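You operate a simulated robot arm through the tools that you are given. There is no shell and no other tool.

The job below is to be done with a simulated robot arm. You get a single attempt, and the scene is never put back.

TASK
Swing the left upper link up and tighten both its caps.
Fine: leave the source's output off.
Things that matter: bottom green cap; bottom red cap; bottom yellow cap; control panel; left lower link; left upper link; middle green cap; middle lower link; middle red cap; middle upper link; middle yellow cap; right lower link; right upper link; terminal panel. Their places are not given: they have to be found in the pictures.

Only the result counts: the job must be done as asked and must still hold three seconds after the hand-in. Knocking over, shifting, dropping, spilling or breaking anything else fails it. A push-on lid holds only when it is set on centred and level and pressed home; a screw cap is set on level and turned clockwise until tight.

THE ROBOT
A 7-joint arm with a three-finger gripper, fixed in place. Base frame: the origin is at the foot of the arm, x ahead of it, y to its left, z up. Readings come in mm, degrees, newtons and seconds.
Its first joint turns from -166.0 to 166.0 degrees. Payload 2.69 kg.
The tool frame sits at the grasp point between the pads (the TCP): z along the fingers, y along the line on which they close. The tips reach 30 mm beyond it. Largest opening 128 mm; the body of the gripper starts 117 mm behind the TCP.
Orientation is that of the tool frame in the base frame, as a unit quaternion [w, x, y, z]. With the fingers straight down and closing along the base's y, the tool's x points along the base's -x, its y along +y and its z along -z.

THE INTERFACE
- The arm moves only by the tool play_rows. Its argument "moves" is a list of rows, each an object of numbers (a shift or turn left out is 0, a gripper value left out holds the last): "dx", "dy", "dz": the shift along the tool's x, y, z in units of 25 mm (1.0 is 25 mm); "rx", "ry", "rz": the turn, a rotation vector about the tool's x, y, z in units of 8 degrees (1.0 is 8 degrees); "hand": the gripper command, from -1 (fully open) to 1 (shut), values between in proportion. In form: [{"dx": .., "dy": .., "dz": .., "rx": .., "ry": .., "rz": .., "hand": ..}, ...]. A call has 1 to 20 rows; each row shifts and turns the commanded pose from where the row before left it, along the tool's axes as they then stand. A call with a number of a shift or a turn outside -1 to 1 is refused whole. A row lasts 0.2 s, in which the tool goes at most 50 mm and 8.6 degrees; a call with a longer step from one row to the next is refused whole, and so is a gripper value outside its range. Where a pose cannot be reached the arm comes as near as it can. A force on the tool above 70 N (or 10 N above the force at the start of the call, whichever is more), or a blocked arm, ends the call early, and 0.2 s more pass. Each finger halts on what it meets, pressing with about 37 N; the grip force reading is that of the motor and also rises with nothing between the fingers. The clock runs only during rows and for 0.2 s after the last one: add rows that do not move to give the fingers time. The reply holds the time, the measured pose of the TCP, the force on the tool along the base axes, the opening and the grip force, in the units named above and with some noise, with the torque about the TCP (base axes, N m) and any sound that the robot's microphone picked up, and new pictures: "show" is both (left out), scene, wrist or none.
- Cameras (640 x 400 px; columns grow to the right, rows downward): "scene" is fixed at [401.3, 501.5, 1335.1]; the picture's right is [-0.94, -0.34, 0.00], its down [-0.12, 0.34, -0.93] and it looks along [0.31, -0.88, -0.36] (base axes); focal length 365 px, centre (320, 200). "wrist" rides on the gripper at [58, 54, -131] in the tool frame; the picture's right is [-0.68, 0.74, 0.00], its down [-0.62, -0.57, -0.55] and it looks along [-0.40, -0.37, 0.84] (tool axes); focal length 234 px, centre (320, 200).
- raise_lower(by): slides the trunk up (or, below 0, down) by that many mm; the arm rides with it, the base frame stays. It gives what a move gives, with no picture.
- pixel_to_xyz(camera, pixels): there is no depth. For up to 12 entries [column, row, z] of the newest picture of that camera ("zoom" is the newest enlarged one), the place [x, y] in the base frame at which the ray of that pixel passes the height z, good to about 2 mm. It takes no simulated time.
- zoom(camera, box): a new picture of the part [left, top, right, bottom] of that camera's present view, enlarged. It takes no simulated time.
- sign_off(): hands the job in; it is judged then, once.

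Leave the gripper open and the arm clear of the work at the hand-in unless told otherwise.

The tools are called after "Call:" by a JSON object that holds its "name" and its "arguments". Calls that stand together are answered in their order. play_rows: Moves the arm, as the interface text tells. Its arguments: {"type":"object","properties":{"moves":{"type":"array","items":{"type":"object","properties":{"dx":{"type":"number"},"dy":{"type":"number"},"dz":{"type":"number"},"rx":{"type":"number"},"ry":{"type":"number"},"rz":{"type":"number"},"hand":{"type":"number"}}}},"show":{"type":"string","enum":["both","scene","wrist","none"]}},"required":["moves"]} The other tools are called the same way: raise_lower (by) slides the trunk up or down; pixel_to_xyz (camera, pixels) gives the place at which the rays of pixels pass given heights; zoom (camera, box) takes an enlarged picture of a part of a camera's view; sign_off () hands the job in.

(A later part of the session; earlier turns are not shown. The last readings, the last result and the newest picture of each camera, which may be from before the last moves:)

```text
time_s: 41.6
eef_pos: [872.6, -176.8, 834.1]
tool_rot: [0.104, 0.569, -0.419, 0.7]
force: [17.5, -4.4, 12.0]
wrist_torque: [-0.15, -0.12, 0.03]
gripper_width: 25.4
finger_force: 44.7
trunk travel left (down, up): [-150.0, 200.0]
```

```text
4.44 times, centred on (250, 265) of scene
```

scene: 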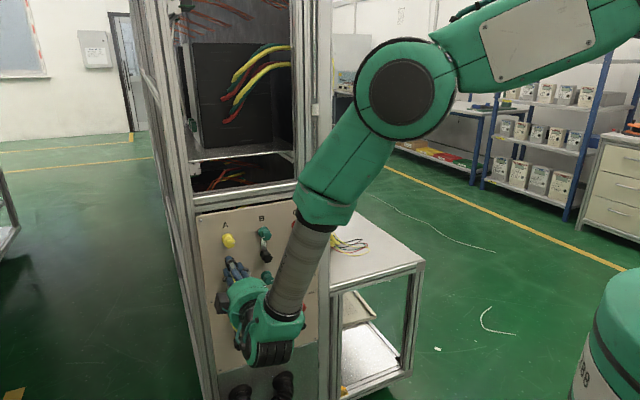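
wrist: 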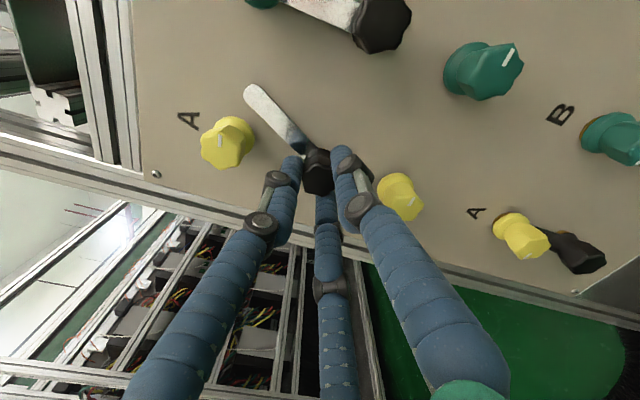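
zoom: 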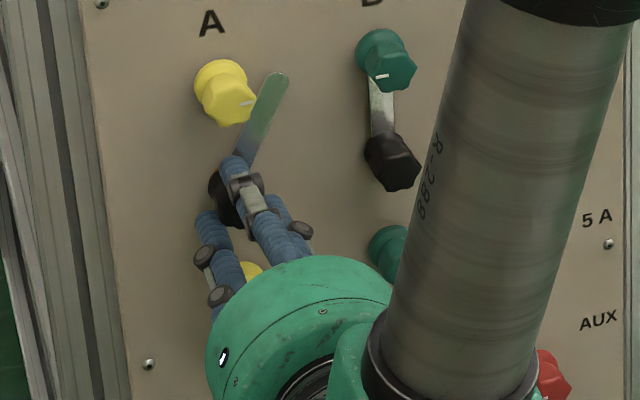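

The link is just short of the top yellow cap, which stands proud with its tick to the right (loose). I'll carry on the last 28 degrees slowly.

Call:
{"name": "play_rows", "arguments": {"moves": [{"rz": -0.35}, {"rz": -0.35}, {"rz": -0.35}, {"rz": -0.35}, {"rz": -0.35}, {"rz": -0.35}, {"rz": -0.35}, {"rz": -0.35}, {"rz": -0.35}, {"rz": -0.35}, {}], "show": "wrist"}}

Call:
{"name": "zoom", "arguments": {"camera": "wrist", "box": [180, 50, 400, 200]}}

Call:
{"name": "zoom", "arguments": {"camera": "scene", "box": [210, 220, 290, 310]}}

```text
time_s: 44.0
eef_pos: [872.2, -177.3, 834.3]
tool_rot: [0.27, 0.653, -0.27, 0.654]
force: [21.4, -7.5, 15.6]
wrist_torque: [-0.13, -0.14, -0.02]
gripper_width: 25.3
finger_force: 45.6
trunk travel left (down, up): [-150.0, 200.0]
```

wrist: 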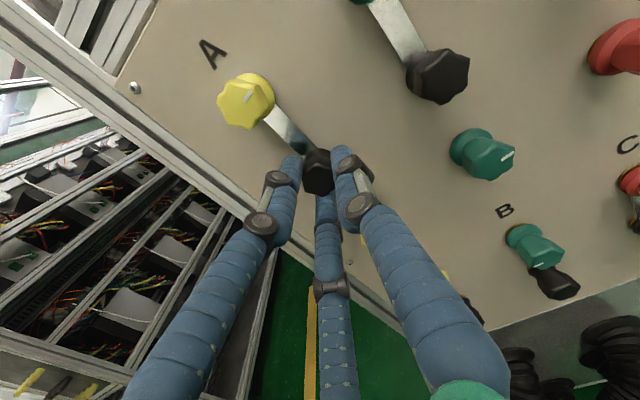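

```text
2.67 times, centred on (290, 125) of wrist
```

zoom: 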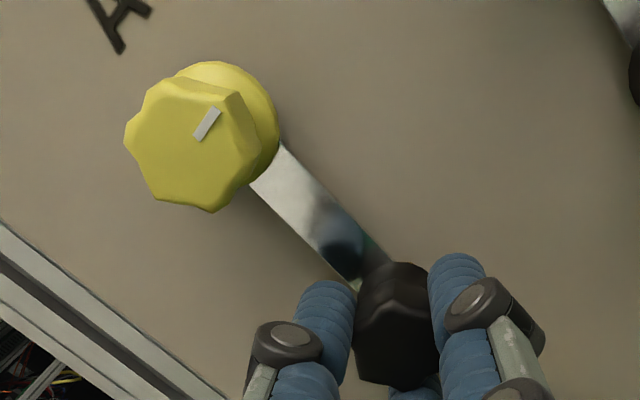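

```text
4.44 times, centred on (250, 265) of scene
```

zoom: 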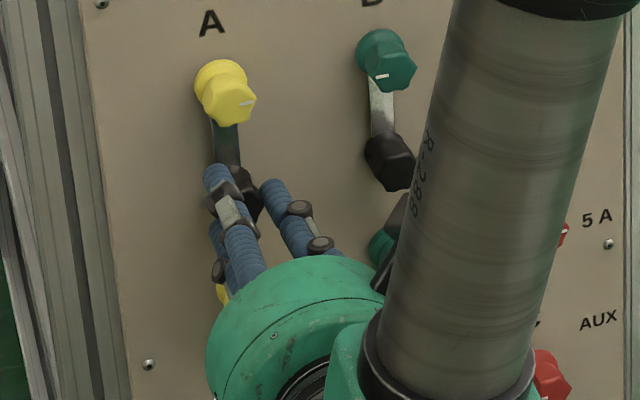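

The link is now up under the top yellow cap. I'll open, back off and line up with the top yellow cap at about z 901, keeping this tool angle so there's room to tighten clockwise.

Call:
{"name": "play_rows", "arguments": {"moves": [{"hand": 0.14}, {"hand": 0.14}, {"dz": -0.6}, {"dz": -0.7}, {"dz": -0.7}, {"dx": 0.9}, {"dx": 0.9}, {"dx": 0.9}, {}], "show": "both"}}

Call:
{"name": "zoom", "arguments": {"camera": "wrist", "box": [220, 70, 440, 210]}}

Call:
{"name": "zoom", "arguments": {"camera": "scene", "box": [210, 220, 290, 310]}}

```text
time_s: 46.0
eef_pos: [837.9, -141.9, 904.1]
tool_rot: [0.271, 0.653, -0.271, 0.653]
force: [-1.0, 0.5, 0.7]
wrist_torque: [0.03, -0.04, -0.01]
gripper_width: 55.0
finger_force: 0.0
trunk travel left (down, up): [-150.0, 200.0]
```

scene: 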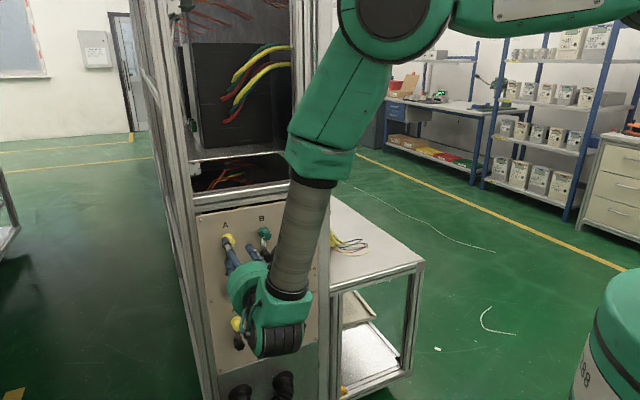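
wrist: 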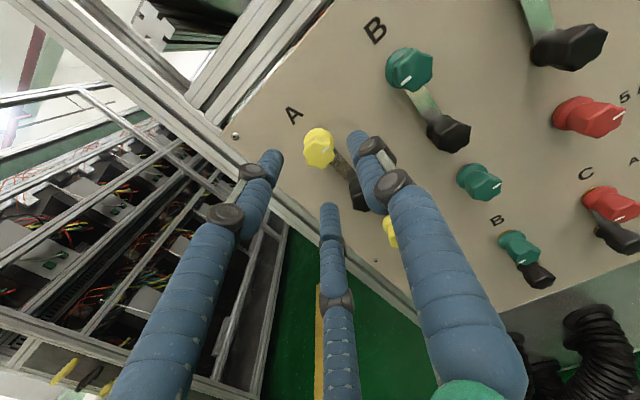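

```text
2.86 times, centred on (330, 140) of wrist
```

zoom: 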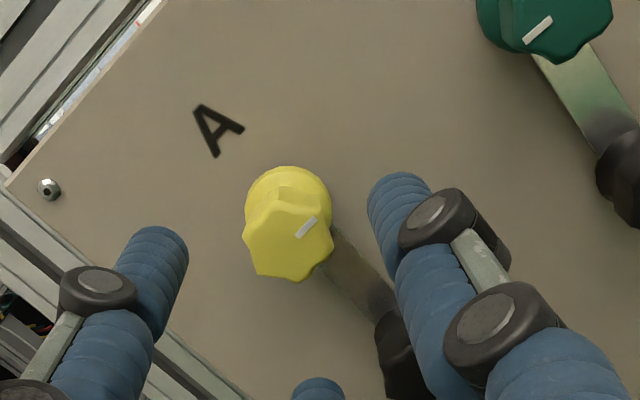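

```text
4.44 times, centred on (250, 265) of scene
```

zoom: 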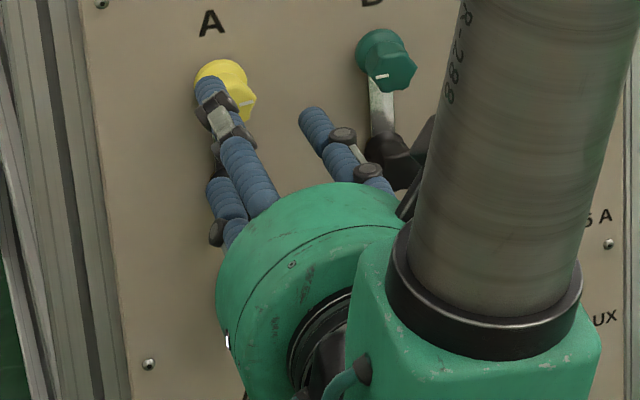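

The top yellow cap sits at about u 492, z 902. I'll drop 2 mm, advance 48 mm, and close.

Call:
{"name": "play_rows", "arguments": {"moves": [{"dx": -0.08}, {"dz": 0.65}, {"dz": 0.65}, {"dz": 0.62}, {"hand": 0.5}, {"hand": 0.7}, {"hand": 1}, {"hand": 1}, {}], "show": "wrist"}}

Call:
{"name": "zoom", "arguments": {"camera": "wrist", "box": [220, 90, 440, 230]}}

```text
time_s: 48.0
eef_pos: [870.8, -174.9, 902.4]
tool_rot: [0.271, 0.653, -0.271, 0.653]
force: [2.3, -4.2, 8.4]
wrist_torque: [-0.13, -0.09, -0.08]
gripper_width: 24.3
finger_force: 45.6
trunk travel left (down, up): [-150.0, 200.0]
```

wrist: 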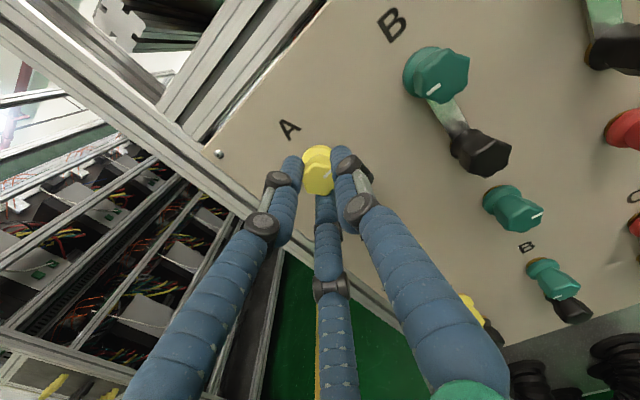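

```text
2.86 times, centred on (330, 160) of wrist
```

zoom: 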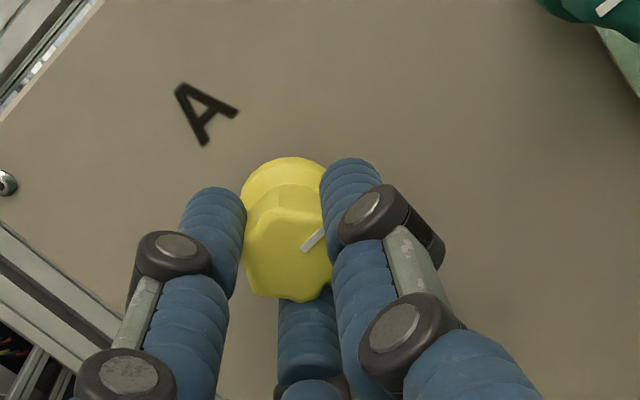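

A good, well-centred grip (24.3 mm, low load). Now turning clockwise, first 96 degrees.

Call:
{"name": "play_rows", "arguments": {"moves": [{"rz": 0.75}, {"rz": 0.75}, {"rz": 0.75}, {"rz": 0.75}, {"rz": 0.75}, {"rz": 0.75}, {"rz": 0.75}, {"rz": 0.75}, {"rz": 0.75}, {"rz": 0.75}, {"rz": 0.75}, {"rz": 0.75}, {"rz": 0.75}, {"rz": 0.75}, {"rz": 0.75}, {"rz": 0.75}, {}], "show": "wrist"}}

Call:
{"name": "zoom", "arguments": {"camera": "wrist", "box": [220, 90, 440, 230]}}

```text
time_s: 51.6
eef_pos: [870.4, -175.3, 902.3]
tool_rot: [0.307, -0.234, 0.665, -0.639]
force: [16.3, 1.0, 39.3]
wrist_torque: [-0.54, -0.49, 0.36]
gripper_width: 24.3
finger_force: 44.4
trunk travel left (down, up): [-150.0, 200.0]
```

wrist: 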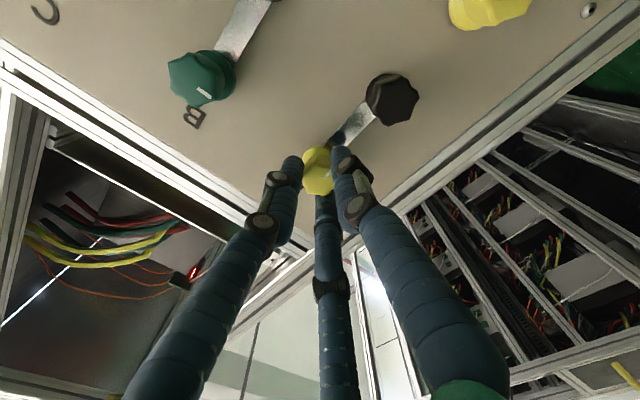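

```text
2.86 times, centred on (330, 160) of wrist
```

zoom: 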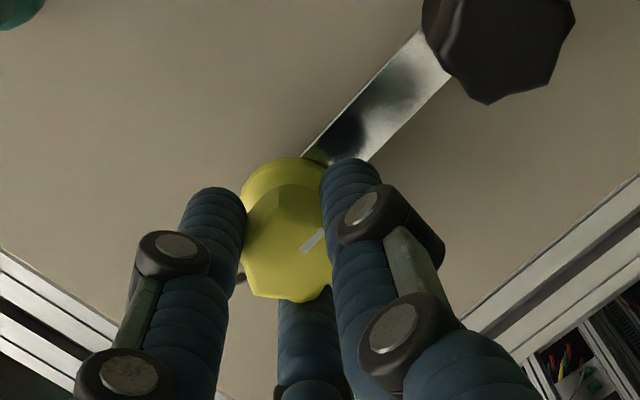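

The cap turned with the fingers, but a 39 N upward load built up. I'll shift the tool up 1.5 mm (now along -y) and continue clockwise.

Call:
{"name": "play_rows", "arguments": {"moves": [{"dy": -0.06}, {"rz": 0.5}, {"rz": 0.5}, {"rz": 0.5}, {"rz": 0.5}, {"rz": 0.5}, {"rz": 0.5}, {}], "show": "none"}}

Call:
{"name": "play_rows", "arguments": {"moves": [{"rz": 0.5}, {"rz": 0.5}, {"rz": 0.5}, {"rz": 0.5}, {"rz": 0.5}, {"rz": 0.5}, {}], "show": "none"}}

```text
time_s: 53.4
eef_pos: [870.6, -173.9, 903.9]
tool_rot: [0.431, -0.093, 0.701, -0.561]
force: [17.8, 6.7, 28.5]
wrist_torque: [-0.22, -0.24, 0.21]
gripper_width: 24.8
finger_force: 44.9
trunk travel left (down, up): [-150.0, 200.0]
```

```text
time_s: 55.0
eef_pos: [870.1, -175.0, 902.3]
tool_rot: [0.539, 0.056, 0.704, -0.459]
force: [18.3, -0.3, 30.3]
wrist_torque: [-0.16, -0.18, 0.13]
gripper_width: 24.3
finger_force: 45.0
trunk travel left (down, up): [-150.0, 200.0]
```

144 degrees with no tightening torque yet. Continuing in small steps.

Call:
{"name": "play_rows", "arguments": {"moves": [{"rz": 0.5}, {"rz": 0.5}, {"rz": 0.5}, {"rz": 0.5}, {}], "show": "none"}}

Call:
{"name": "play_rows", "arguments": {"moves": [{"rz": 0.5}, {"rz": 0.5}, {"rz": 0.5}, {"rz": 0.5}, {}], "show": "none"}}

Call:
{"name": "play_rows", "arguments": {"moves": [{"rz": 0.5}, {"rz": 0.5}, {}], "show": "wrist"}}

Call:
{"name": "zoom", "arguments": {"camera": "wrist", "box": [220, 90, 440, 230]}}

```text
time_s: 56.2
eef_pos: [871.8, -174.3, 903.6]
tool_rot: [0.597, 0.154, 0.69, -0.38]
force: [16.5, 2.6, 26.8]
wrist_torque: [-0.27, -0.3, 0.21]
gripper_width: 24.5
finger_force: 45.0
trunk travel left (down, up): [-150.0, 200.0]
```

```text
time_s: 57.4
eef_pos: [871.3, -175.2, 903.8]
tool_rot: [0.644, 0.248, 0.662, -0.293]
force: [13.0, 0.4, 27.4]
wrist_torque: [-0.33, -0.4, 0.0]
gripper_width: 24.6
finger_force: 45.0
trunk travel left (down, up): [-150.0, 200.0]
```

```text
time_s: 58.2
eef_pos: [871.4, -173.7, 903.1]
tool_rot: [0.663, 0.292, 0.644, -0.247]
force: [13.8, 2.5, 26.7]
wrist_torque: [-0.15, -0.11, 0.26]
gripper_width: 24.4
finger_force: 45.0
trunk travel left (down, up): [-150.0, 200.0]
```

wrist: 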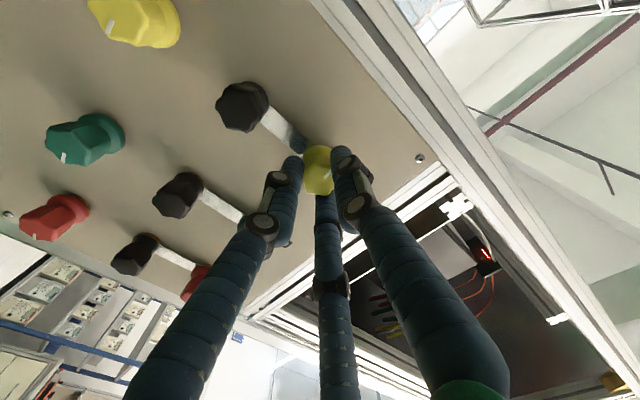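

```text
2.86 times, centred on (330, 160) of wrist
```

zoom: 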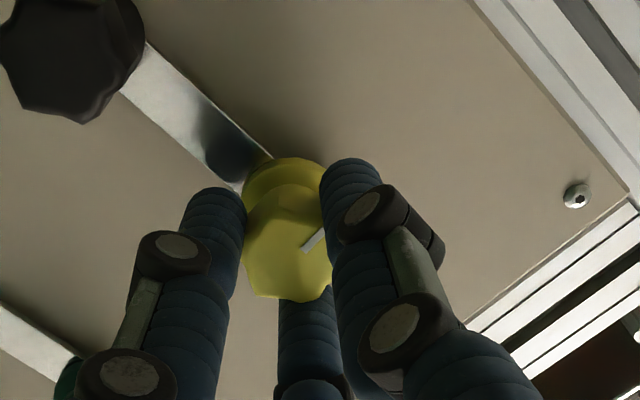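

184 degrees and still turning freely. I'll continue clockwise in steps, looking for a rise in torque.

Call:
{"name": "play_rows", "arguments": {"moves": [{"rz": 0.5}, {"rz": 0.5}, {"rz": 0.5}, {"rz": 0.5}, {}], "show": "none"}}

Call:
{"name": "play_rows", "arguments": {"moves": [{"rz": 0.5}, {"rz": 0.5}, {"rz": 0.5}, {"rz": 0.5}, {}], "show": "none"}}

Call:
{"name": "play_rows", "arguments": {"moves": [{"rz": 0.5}, {"rz": 0.5}, {"rz": 0.5}, {"rz": 0.5}, {}], "show": "wrist"}}

Call:
{"name": "zoom", "arguments": {"camera": "wrist", "box": [220, 90, 440, 230]}}

```text
time_s: 59.4
eef_pos: [873.2, -176.7, 902.7]
tool_rot: [0.687, 0.383, 0.596, -0.16]
force: [-58.3, -28.7, 17.9]
wrist_torque: [-0.19, -0.13, -1.0]
gripper_width: 24.3
finger_force: 44.9
out of reach, approached as far as the arm can: row 4
trunk travel left (down, up): [-150.0, 200.0]
```

```text
time_s: 60.1
eef_pos: [929.7, -150.8, 912.7]
tool_rot: [0.696, 0.432, 0.563, -0.111]
force: [-79.7, 32.1, 36.5]
wrist_torque: [-0.88, -1.58, -0.14]
gripper_width: 1.8
finger_force: 31.2
out of reach, approached as far as the arm can: row 1, 2, 3
trunk travel left (down, up): [-150.0, 200.0]
stopped in row 3: the force on the tool passed its limit at 168 N (the readings are from after the stop); the commanded pose is now the measured one
```

```text
time_s: 60.4
eef_pos: [932.2, -148.9, 912.6]
tool_rot: [0.697, 0.435, 0.56, -0.11]
force: [-65.7, 24.5, 32.7]
wrist_torque: [-0.66, -1.44, -0.23]
gripper_width: 2.3
finger_force: 31.1
out of reach, approached as far as the arm can: row 1
trunk travel left (down, up): [-150.0, 200.0]
stopped in row 1: the force on the tool passed its limit at 113 N (the readings are from after the stop); the commanded pose is now the measured one
```

wrist: 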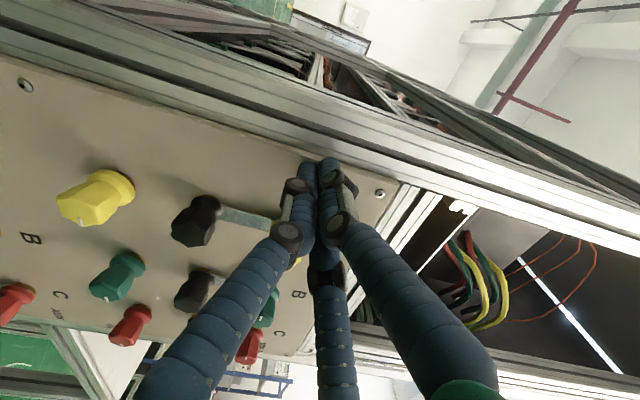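

```text
2.86 times, centred on (330, 160) of wrist
```

zoom: 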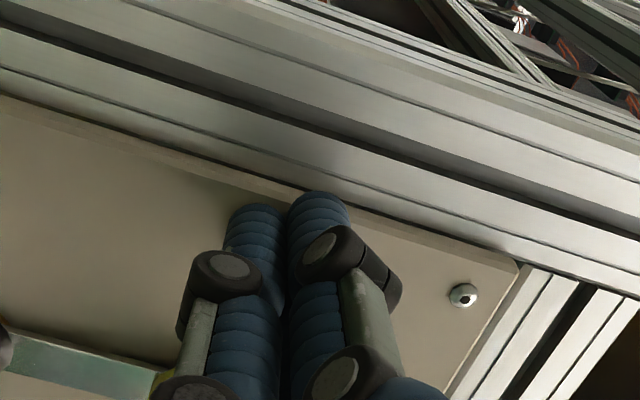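

The wrist reached its turn limit, and the arm slid off the cap so that the fingers rest against the panel edge near (932,-149,912). I'll withdraw straight back from the panel first.

Call:
{"name": "play_rows", "arguments": {"moves": [{"dz": -0.6}, {"dz": -0.8}, {"dz": -0.8}, {}], "show": "both"}}

Call:
{"name": "zoom", "arguments": {"camera": "scene", "box": [200, 220, 310, 350]}}

Call:
{"name": "zoom", "arguments": {"camera": "wrist", "box": [180, 90, 400, 230]}}

```text
time_s: 61.4
eef_pos: [916.3, -104.0, 911.5]
tool_rot: [0.693, 0.436, 0.563, -0.115]
force: [0.2, 0.1, -0.9]
wrist_torque: [-0.06, -0.05, -0.03]
gripper_width: 2.4
finger_force: 31.0
out of reach, approached as far as the arm can: row 1, 2, 3
trunk travel left (down, up): [-150.0, 200.0]
```

scene: 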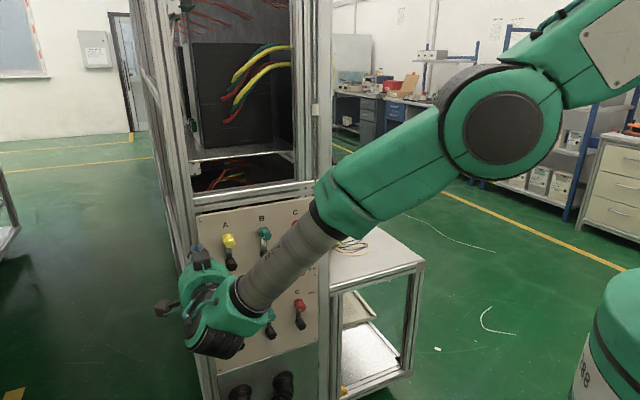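
wrist: 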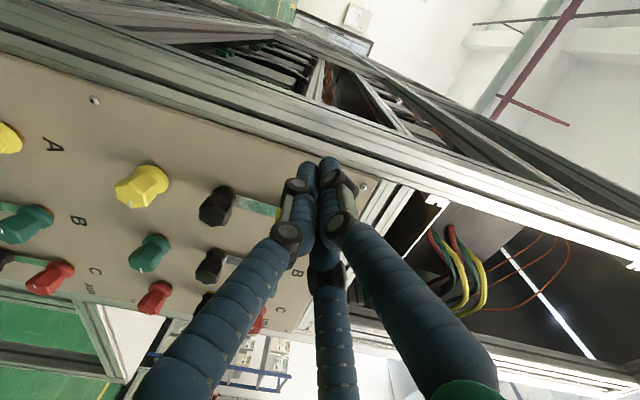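

```text
3.08 times, centred on (255, 285) of scene
```

zoom: 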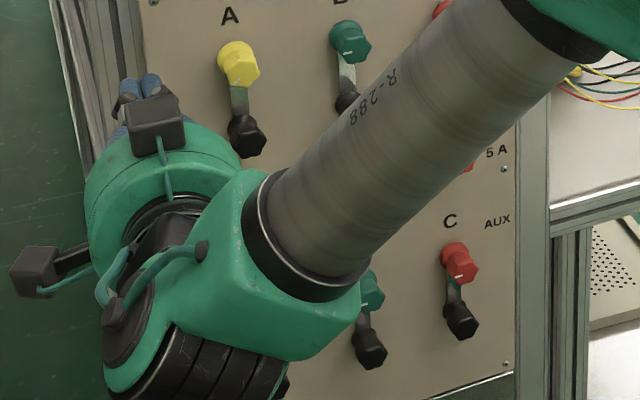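

```text
2.86 times, centred on (290, 160) of wrist
```

zoom: 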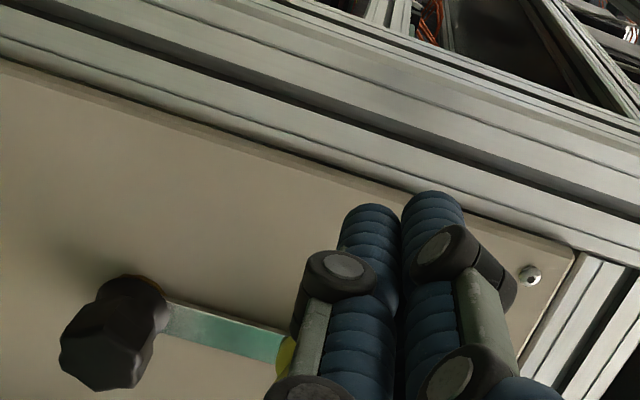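

The link is still up under the top yellow cap and nothing looks displaced. I'll turn the wrist back off its limit while withdrawing a little further.

Call:
{"name": "play_rows", "arguments": {"moves": [{"rz": -0.7}, {"rz": -0.7}, {"rz": -0.7}, {"rz": -0.7}, {"rz": -0.7}, {}], "show": "both"}}

Call:
{"name": "zoom", "arguments": {"camera": "wrist", "box": [180, 90, 400, 230]}}

```text
time_s: 62.8
eef_pos: [916.0, -104.4, 911.7]
tool_rot: [0.646, 0.286, 0.652, -0.276]
force: [0.0, -0.3, 0.1]
wrist_torque: [0.01, -0.01, 0.02]
gripper_width: 2.3
finger_force: 31.4
trunk travel left (down, up): [-150.0, 200.0]
```

scene: 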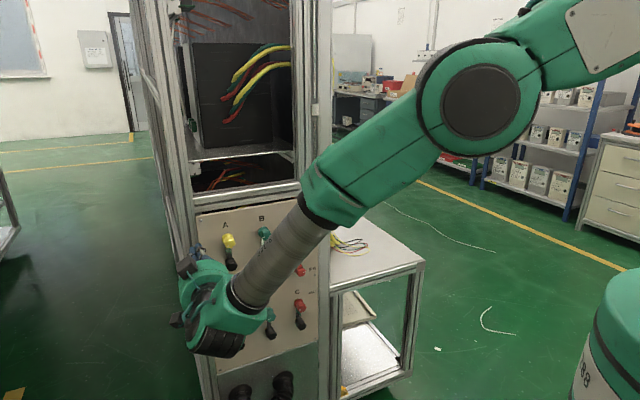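
wrist: 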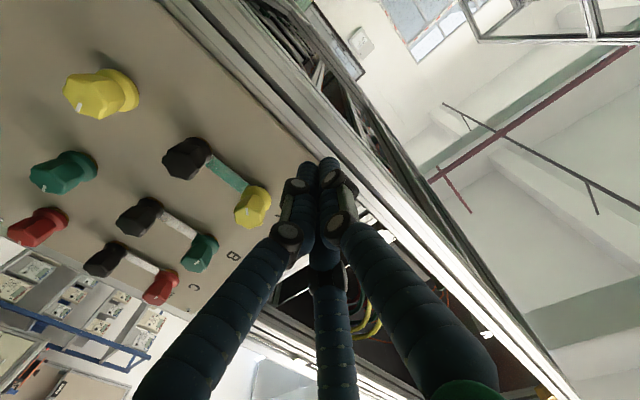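

```text
2.86 times, centred on (290, 160) of wrist
```

zoom: 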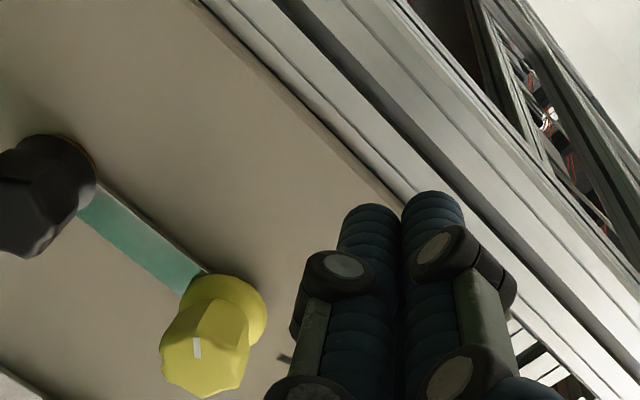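

The tool is back near its first orientation. I'll look at the caps now.

Call:
{"name": "zoom", "arguments": {"camera": "scene", "box": [205, 222, 285, 282]}}

Call:
{"name": "zoom", "arguments": {"camera": "wrist", "box": [155, 125, 285, 225]}}

Call:
{"name": "zoom", "arguments": {"camera": "wrist", "box": [0, 50, 290, 310]}}

```text
6.67 times, centred on (245, 252) of scene
```

zoom: 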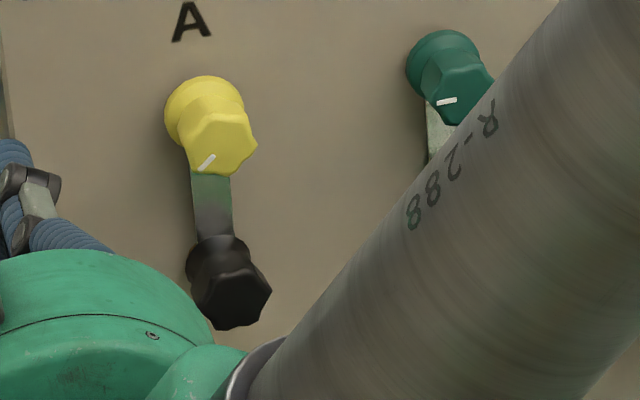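

```text
4.00 times, centred on (220, 175) of wrist
```

zoom: 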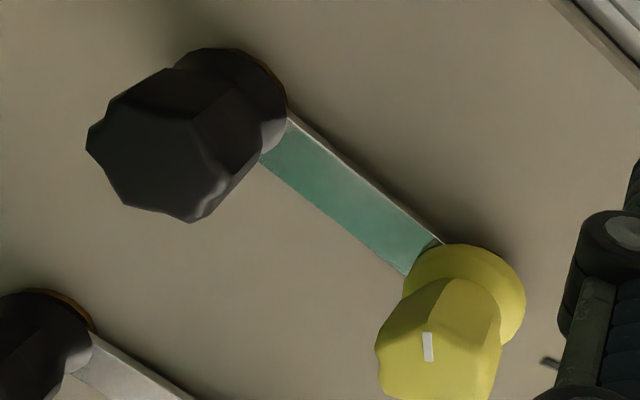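

```text
1.54 times, centred on (145, 180) of wrist
```

zoom: 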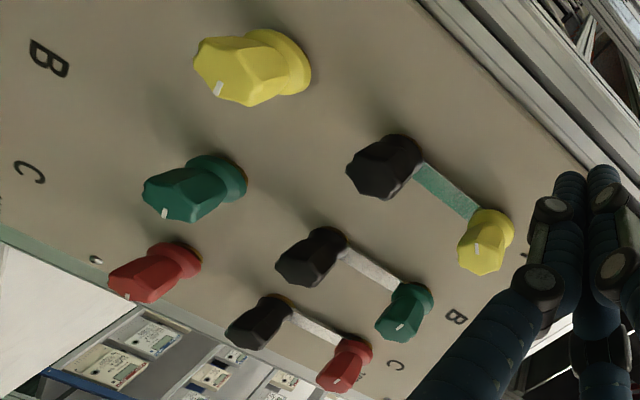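

The link is vertical under the top yellow cap. Its tick points to about half past seven, where tight caps point left, so it isn't fully home. I'll back off, open, square up the orientation and return in front of the top yellow cap.

Call:
{"name": "play_rows", "arguments": {"moves": [{"dz": -0.6}, {"dz": -0.6}, {"rx": -0.227, "ry": -0.099, "rz": -0.07, "hand": 0.14}, {"dy": -0.8, "dx": 0.1}, {"dy": -0.8, "dx": 0.1}, {"dy": -0.8, "dx": 0.1}, {"dy": -0.8, "dx": 0.1}, {}, {}], "show": "wrist"}}

Call:
{"name": "zoom", "arguments": {"camera": "wrist", "box": [220, 70, 440, 210]}}

```text
time_s: 64.8
eef_pos: [838.5, -138.8, 901.3]
tool_rot: [0.655, 0.27, 0.652, -0.27]
force: [-0.6, 0.8, 1.0]
wrist_torque: [0.01, -0.01, 0.02]
gripper_width: 55.3
finger_force: 0.1
trunk travel left (down, up): [-150.0, 200.0]
```

wrist: 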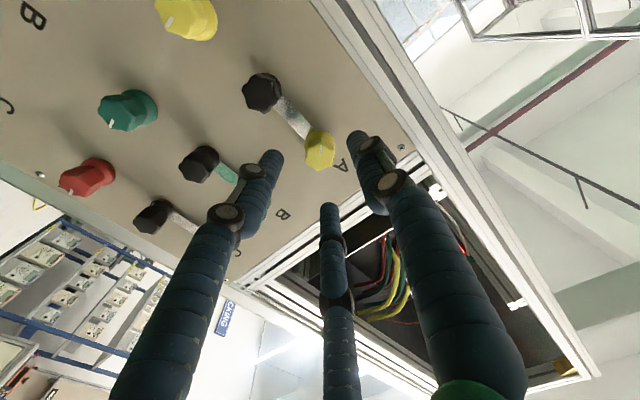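

```text
2.86 times, centred on (330, 140) of wrist
```

zoom: 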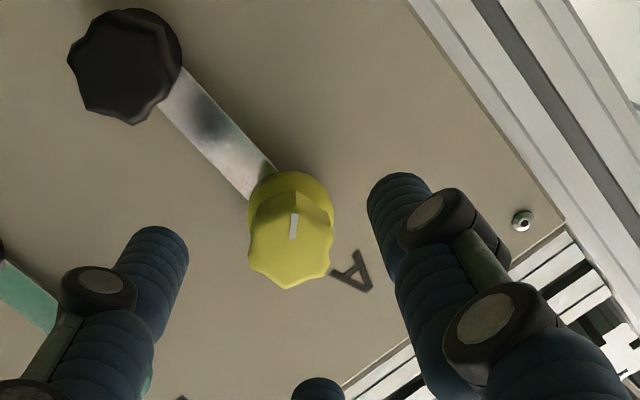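

The top yellow tick is about 45 degrees short of the tight direction. I'll turn the tool back 96 degrees for stroke, then advance and grip.

Call:
{"name": "play_rows", "arguments": {"moves": [{"dy": -0.1, "dx": -0.04, "rz": -1}, {"rz": -1}, {"rz": -1}, {"rz": -1}, {"rz": -1}, {"rz": -1}, {"rz": -1}, {"rz": -1}, {"rz": -1}, {"rz": -1}, {"rz": -1}, {"rz": -1}, {}], "show": "wrist"}}

Call:
{"name": "zoom", "arguments": {"camera": "wrist", "box": [220, 70, 440, 210]}}

```text
time_s: 67.6
eef_pos: [837.6, -140.8, 902.8]
tool_rot: [-0.237, 0.305, -0.638, 0.667]
force: [-1.0, -0.4, -0.3]
wrist_torque: [0.01, 0.02, -0.01]
gripper_width: 54.7
finger_force: 0.0
trunk travel left (down, up): [-150.0, 200.0]
```

wrist: 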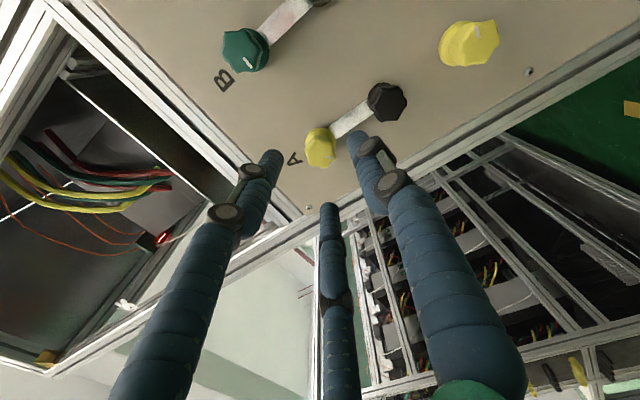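

```text
2.86 times, centred on (330, 140) of wrist
```

zoom: 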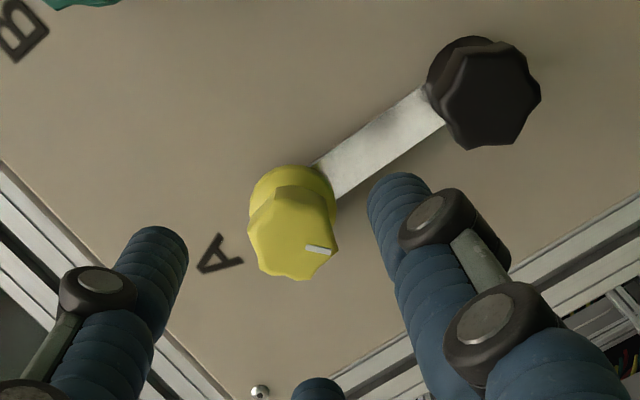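

Centred. Advancing 49 mm and closing.

Call:
{"name": "play_rows", "arguments": {"moves": [{"dz": 0.65}, {"dz": 0.65}, {"dz": 0.65}, {"hand": 0.5}, {"hand": 0.7}, {"hand": 1}, {"hand": 1}, {}], "show": "wrist"}}

Call:
{"name": "zoom", "arguments": {"camera": "wrist", "box": [220, 90, 440, 230]}}

```text
time_s: 69.4
eef_pos: [871.3, -174.7, 903.5]
tool_rot: [-0.238, 0.303, -0.637, 0.667]
force: [10.5, 4.8, 2.9]
wrist_torque: [0.04, 0.03, 0.32]
gripper_width: 24.1
finger_force: 45.5
trunk travel left (down, up): [-150.0, 200.0]
```

wrist: 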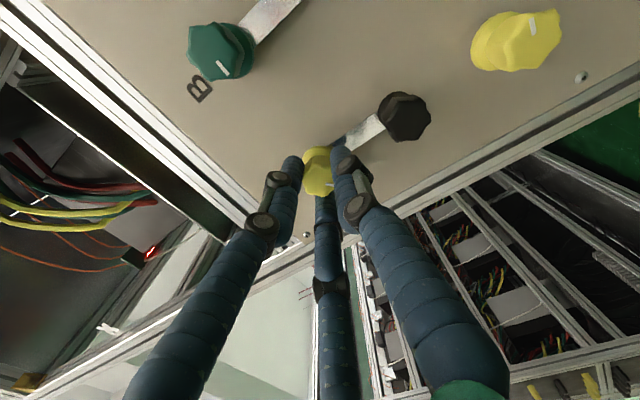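

```text
2.86 times, centred on (330, 160) of wrist
```

zoom: 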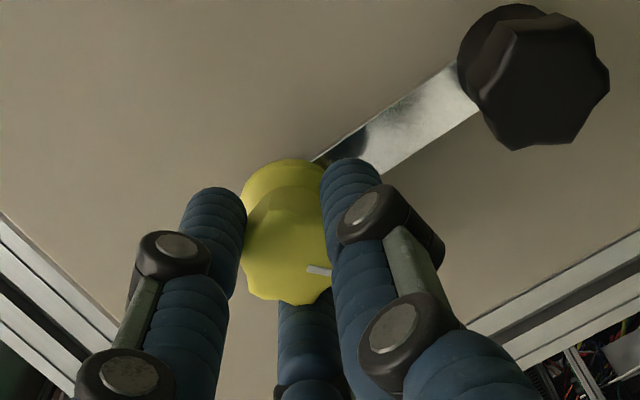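

Low load on the grip. Turning clockwise in small steps and reading torque each time, starting with 32 degrees.

Call:
{"name": "play_rows", "arguments": {"moves": [{"rz": 0.5}, {"rz": 0.5}, {"rz": 0.5}, {"rz": 0.5}, {"rz": 0.5}, {"rz": 0.5}, {"rz": 0.5}, {"rz": 0.5}, {}], "show": "wrist"}}

Call:
{"name": "zoom", "arguments": {"camera": "wrist", "box": [220, 90, 440, 230]}}

```text
time_s: 71.4
eef_pos: [871.7, -175.8, 904.4]
tool_rot: [0.412, -0.117, 0.697, -0.576]
force: [13.9, -1.7, 7.0]
wrist_torque: [-0.04, 0.0, 0.18]
gripper_width: 24.5
finger_force: 45.1
trunk travel left (down, up): [-150.0, 200.0]
```

wrist: 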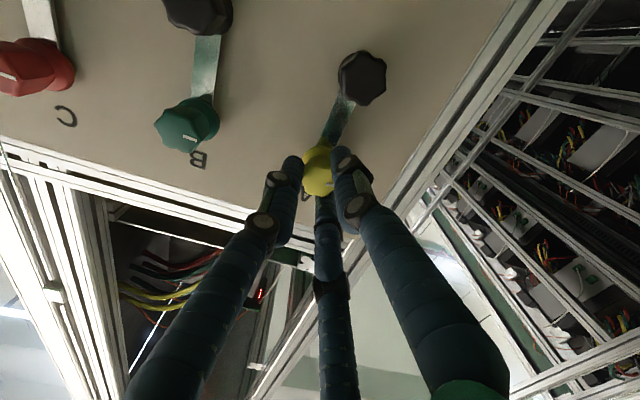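

```text
2.86 times, centred on (330, 160) of wrist
```

zoom: 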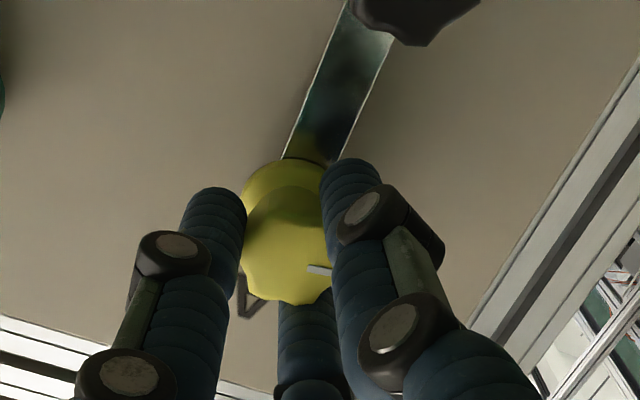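

Call:
{"name": "play_rows", "arguments": {"moves": [{"rz": 0.5}, {"rz": 0.5}, {}], "show": "none"}}

Call:
{"name": "play_rows", "arguments": {"moves": [{"rz": 0.5}, {"rz": 0.5}, {}], "show": "none"}}

Call:
{"name": "play_rows", "arguments": {"moves": [{"rz": 0.5}, {"rz": 0.5}, {}], "show": "none"}}

Call:
{"name": "play_rows", "arguments": {"moves": [{"rz": 0.5}, {"rz": 0.5}, {}], "show": "wrist"}}

Call:
{"name": "zoom", "arguments": {"camera": "wrist", "box": [220, 90, 440, 230]}}

```text
time_s: 72.2
eef_pos: [871.1, -175.2, 903.3]
tool_rot: [0.451, -0.068, 0.703, -0.546]
force: [11.9, 3.6, 6.7]
wrist_torque: [-0.05, -0.09, 0.18]
gripper_width: 24.2
finger_force: 45.0
trunk travel left (down, up): [-150.0, 200.0]
```

```text
time_s: 73.0
eef_pos: [871.8, -175.8, 903.0]
tool_rot: [0.488, -0.018, 0.706, -0.512]
force: [16.2, -2.4, 10.1]
wrist_torque: [-0.44, 0.04, 0.0]
gripper_width: 24.5
finger_force: 44.4
trunk travel left (down, up): [-150.0, 200.0]
```

```text
time_s: 73.8
eef_pos: [871.5, -176.4, 903.7]
tool_rot: [0.523, 0.031, 0.706, -0.477]
force: [13.0, -2.4, 12.4]
wrist_torque: [-0.33, 0.08, -0.13]
gripper_width: 24.3
finger_force: 45.1
trunk travel left (down, up): [-150.0, 200.0]
```

```text
time_s: 74.6
eef_pos: [870.9, -174.5, 904.9]
tool_rot: [0.555, 0.08, 0.702, -0.439]
force: [11.2, -3.5, 9.1]
wrist_torque: [-0.31, 0.07, 0.16]
gripper_width: 24.2
finger_force: 44.9
trunk travel left (down, up): [-150.0, 200.0]
```

wrist: 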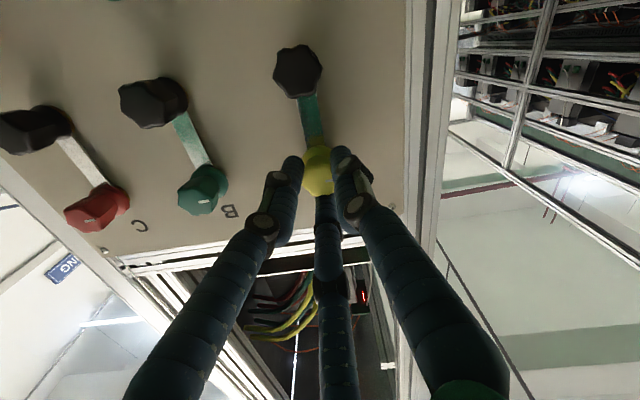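

```text
2.86 times, centred on (330, 160) of wrist
```

zoom: 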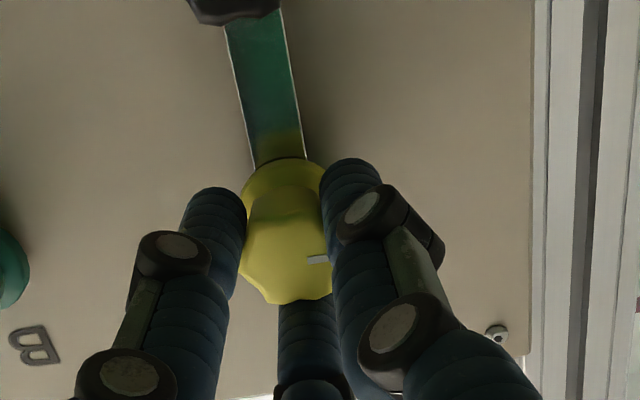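

A steady resisting torque of about 0.3 N·m appeared about 48 degrees in, and the tick is shifting slightly in the fingers, so the cap is coming up tight. I'll give one more small push to be sure.

Call:
{"name": "play_rows", "arguments": {"moves": [{"rz": 0.5}, {"rz": 0.5}, {}], "show": "none"}}

Call:
{"name": "play_rows", "arguments": {"moves": [{"rz": 0.5}, {"rz": 0.5}, {}], "show": "wrist"}}

Call:
{"name": "zoom", "arguments": {"camera": "wrist", "box": [220, 90, 440, 230]}}

```text
time_s: 75.4
eef_pos: [870.5, -174.9, 902.8]
tool_rot: [0.584, 0.128, 0.695, -0.4]
force: [8.8, 3.0, 7.9]
wrist_torque: [-0.23, 0.11, 0.24]
gripper_width: 24.5
finger_force: 45.0
trunk travel left (down, up): [-150.0, 200.0]
```

```text
time_s: 76.2
eef_pos: [871.8, -175.0, 902.0]
tool_rot: [0.61, 0.178, 0.683, -0.36]
force: [2.5, 5.6, 5.7]
wrist_torque: [-0.36, 0.14, 0.07]
gripper_width: 24.3
finger_force: 45.2
trunk travel left (down, up): [-150.0, 200.0]
```

wrist: 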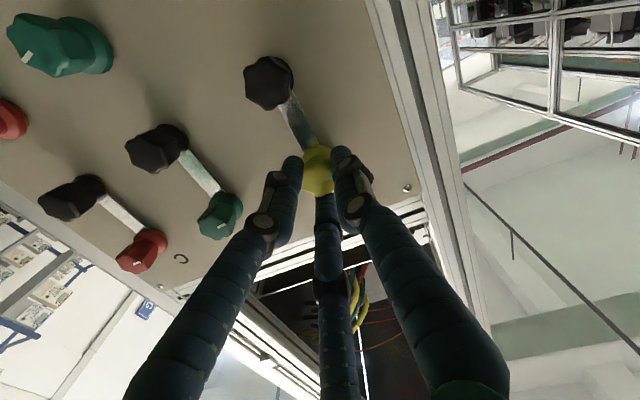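

```text
2.86 times, centred on (330, 160) of wrist
```

zoom: 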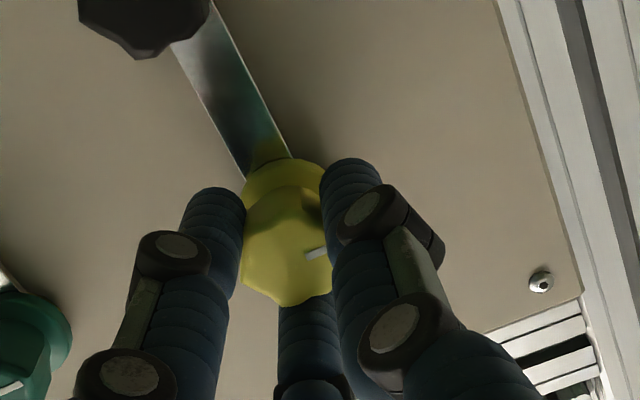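

Resistance is steady and the tick creeps in the fingers: the top yellow cap is tight. I'll open, back off and look.

Call:
{"name": "play_rows", "arguments": {"moves": [{"hand": 0.14}, {"hand": 0.14}, {"dz": -0.65}, {"dz": -0.65}, {"dz": -0.65}, {}], "show": "both"}}

Call:
{"name": "zoom", "arguments": {"camera": "wrist", "box": [220, 40, 440, 180]}}

Call:
{"name": "zoom", "arguments": {"camera": "scene", "box": [205, 222, 285, 282]}}

```text
time_s: 77.6
eef_pos: [837.3, -141.6, 902.9]
tool_rot: [0.611, 0.177, 0.684, -0.359]
force: [-0.4, -0.5, -0.4]
wrist_torque: [0.0, -0.01, -0.01]
gripper_width: 54.9
finger_force: 0.0
trunk travel left (down, up): [-150.0, 200.0]
```

scene: 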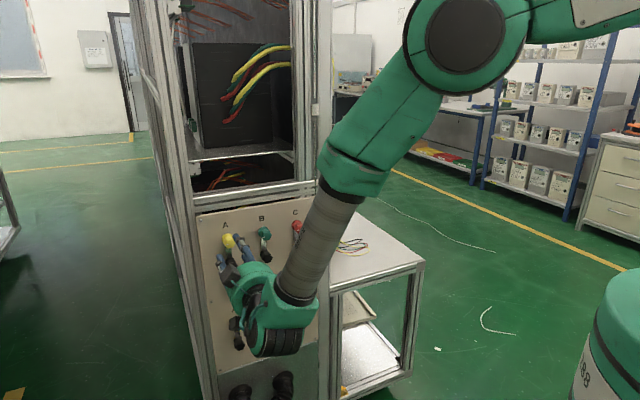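
wrist: 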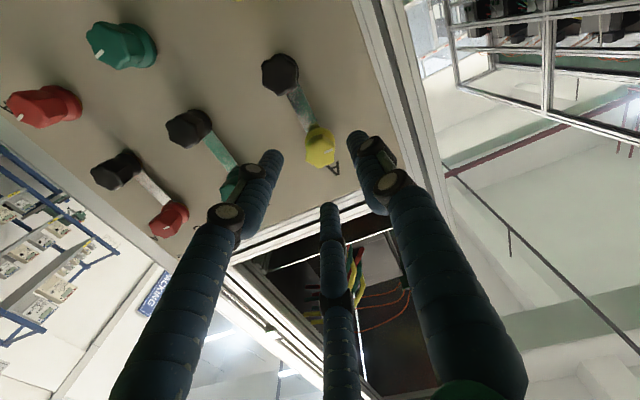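

```text
2.86 times, centred on (330, 110) of wrist
```

zoom: 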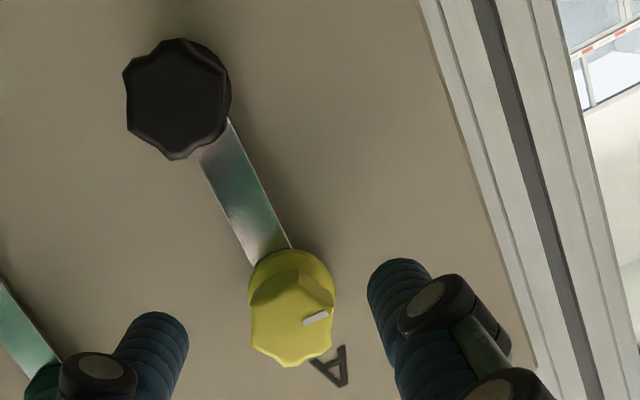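

```text
6.67 times, centred on (245, 252) of scene
```

zoom: 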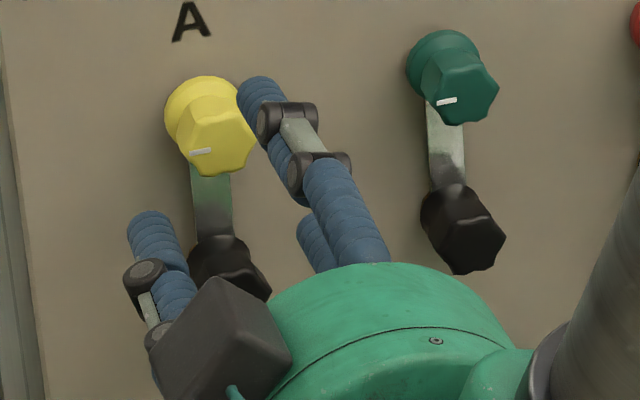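

The top yellow tick is now parallel to the tight green one. Next is the black cap: I'll wind the tool back to the -180 degree position for full clockwise stroke, then drop to z 834.

Call:
{"name": "play_rows", "arguments": {"moves": [{"rz": -1}, {"rz": -1}, {"rz": -1}, {"rz": -1}, {"rz": -1}, {"rz": -1}, {"rz": -1}, {"rz": -1}, {"rz": -1}, {"rz": -1}, {"rz": -1}, {"rz": -1}, {"rz": -1}, {"rz": -1}, {"rz": -1}, {"rz": -1}, {"rz": -1}, {"rz": -1}, {"rz": -1}, {}], "show": "none"}}

```text
time_s: 81.8
eef_pos: [839.0, -141.0, 903.0]
tool_rot: [0.201, 0.621, -0.337, 0.679]
force: [0.2, 0.5, -0.3]
wrist_torque: [0.01, -0.05, 0.0]
gripper_width: 55.0
finger_force: 0.0
trunk travel left (down, up): [-150.0, 200.0]
```

Call:
{"name": "play_rows", "arguments": {"moves": [{"rz": -0.75}, {"rz": -0.75}, {"dx": -0.9}, {"dx": -0.9}, {"dx": -0.94}, {}], "show": "wrist"}}

Call:
{"name": "zoom", "arguments": {"camera": "wrist", "box": [220, 70, 440, 210]}}

```text
time_s: 83.2
eef_pos: [836.9, -140.9, 833.3]
tool_rot: [0.27, 0.652, -0.27, 0.655]
force: [0.0, -1.4, 0.7]
wrist_torque: [0.03, -0.03, 0.0]
gripper_width: 55.0
finger_force: 0.0
trunk travel left (down, up): [-150.0, 200.0]
```

wrist: 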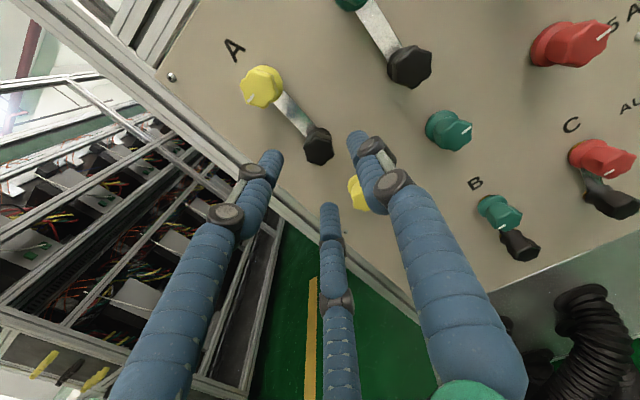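

```text
2.86 times, centred on (330, 140) of wrist
```

zoom: 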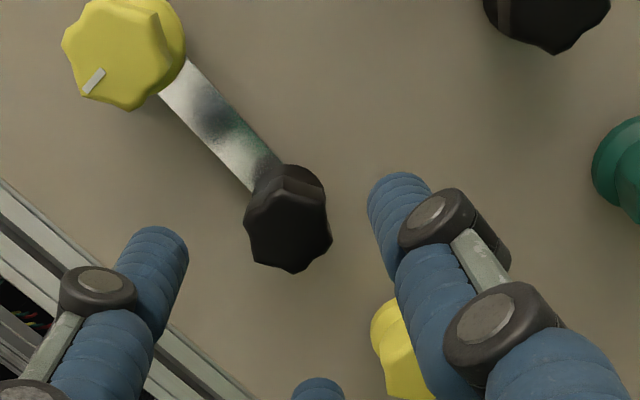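

Lined up on the black cap. I'll advance and grip.

Call:
{"name": "play_rows", "arguments": {"moves": [{"dx": 0.04, "dz": 0.65}, {"dz": 0.65}, {"dz": 0.68}, {"hand": 0.5}, {"hand": 0.7}, {"hand": 1}, {"hand": 1}, {}], "show": "wrist"}}

Call:
{"name": "zoom", "arguments": {"camera": "wrist", "box": [220, 70, 440, 210]}}

```text
time_s: 85.0
eef_pos: [873.3, -176.5, 836.2]
tool_rot: [0.27, 0.653, -0.27, 0.654]
force: [2.6, -2.1, -5.7]
wrist_torque: [0.08, 0.1, 0.05]
gripper_width: 25.2
finger_force: 44.8
trunk travel left (down, up): [-150.0, 200.0]
```

wrist: 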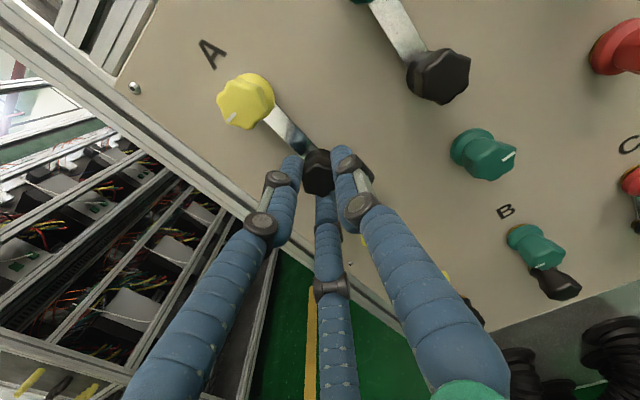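

```text
2.86 times, centred on (330, 140) of wrist
```

zoom: 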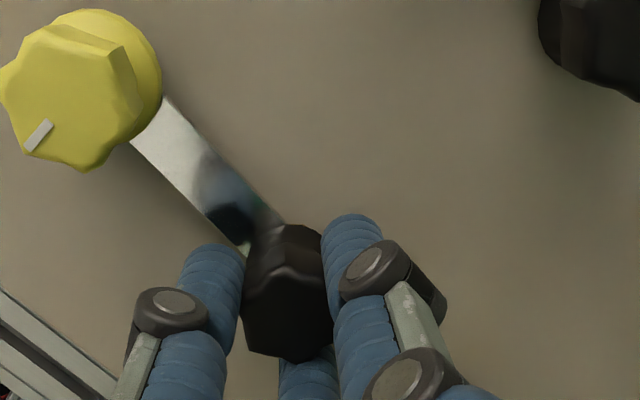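

Good grip with low load. Turning the black cap clockwise 32 degrees, and checking that the link stays put and what the torque does.

Call:
{"name": "play_rows", "arguments": {"moves": [{"rz": 0.5}, {"rz": 0.5}, {"rz": 0.5}, {"rz": 0.5}, {"rz": 0.5}, {"rz": 0.5}, {"rz": 0.5}, {"rz": 0.5}, {}], "show": "wrist"}}

Call:
{"name": "zoom", "arguments": {"camera": "wrist", "box": [180, 60, 400, 200]}}

```text
time_s: 87.0
eef_pos: [872.3, -176.9, 835.7]
tool_rot: [0.079, 0.553, -0.44, 0.703]
force: [9.7, -5.9, -9.8]
wrist_torque: [-0.13, 0.32, -0.01]
gripper_width: 25.3
finger_force: 45.3
trunk travel left (down, up): [-150.0, 200.0]
```

wrist: 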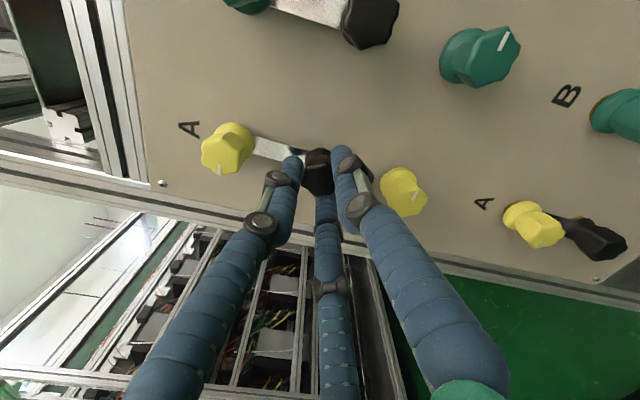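

```text
2.86 times, centred on (290, 130) of wrist
```

zoom: 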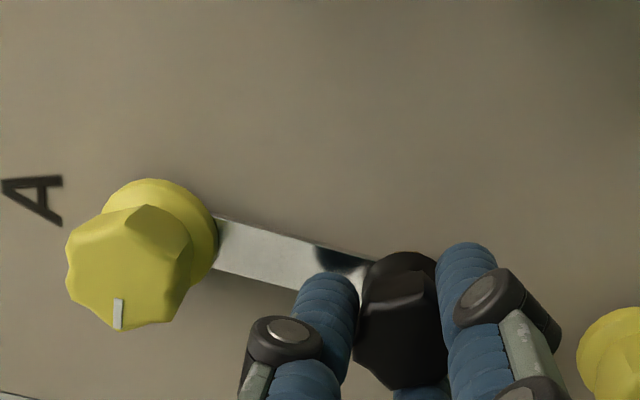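

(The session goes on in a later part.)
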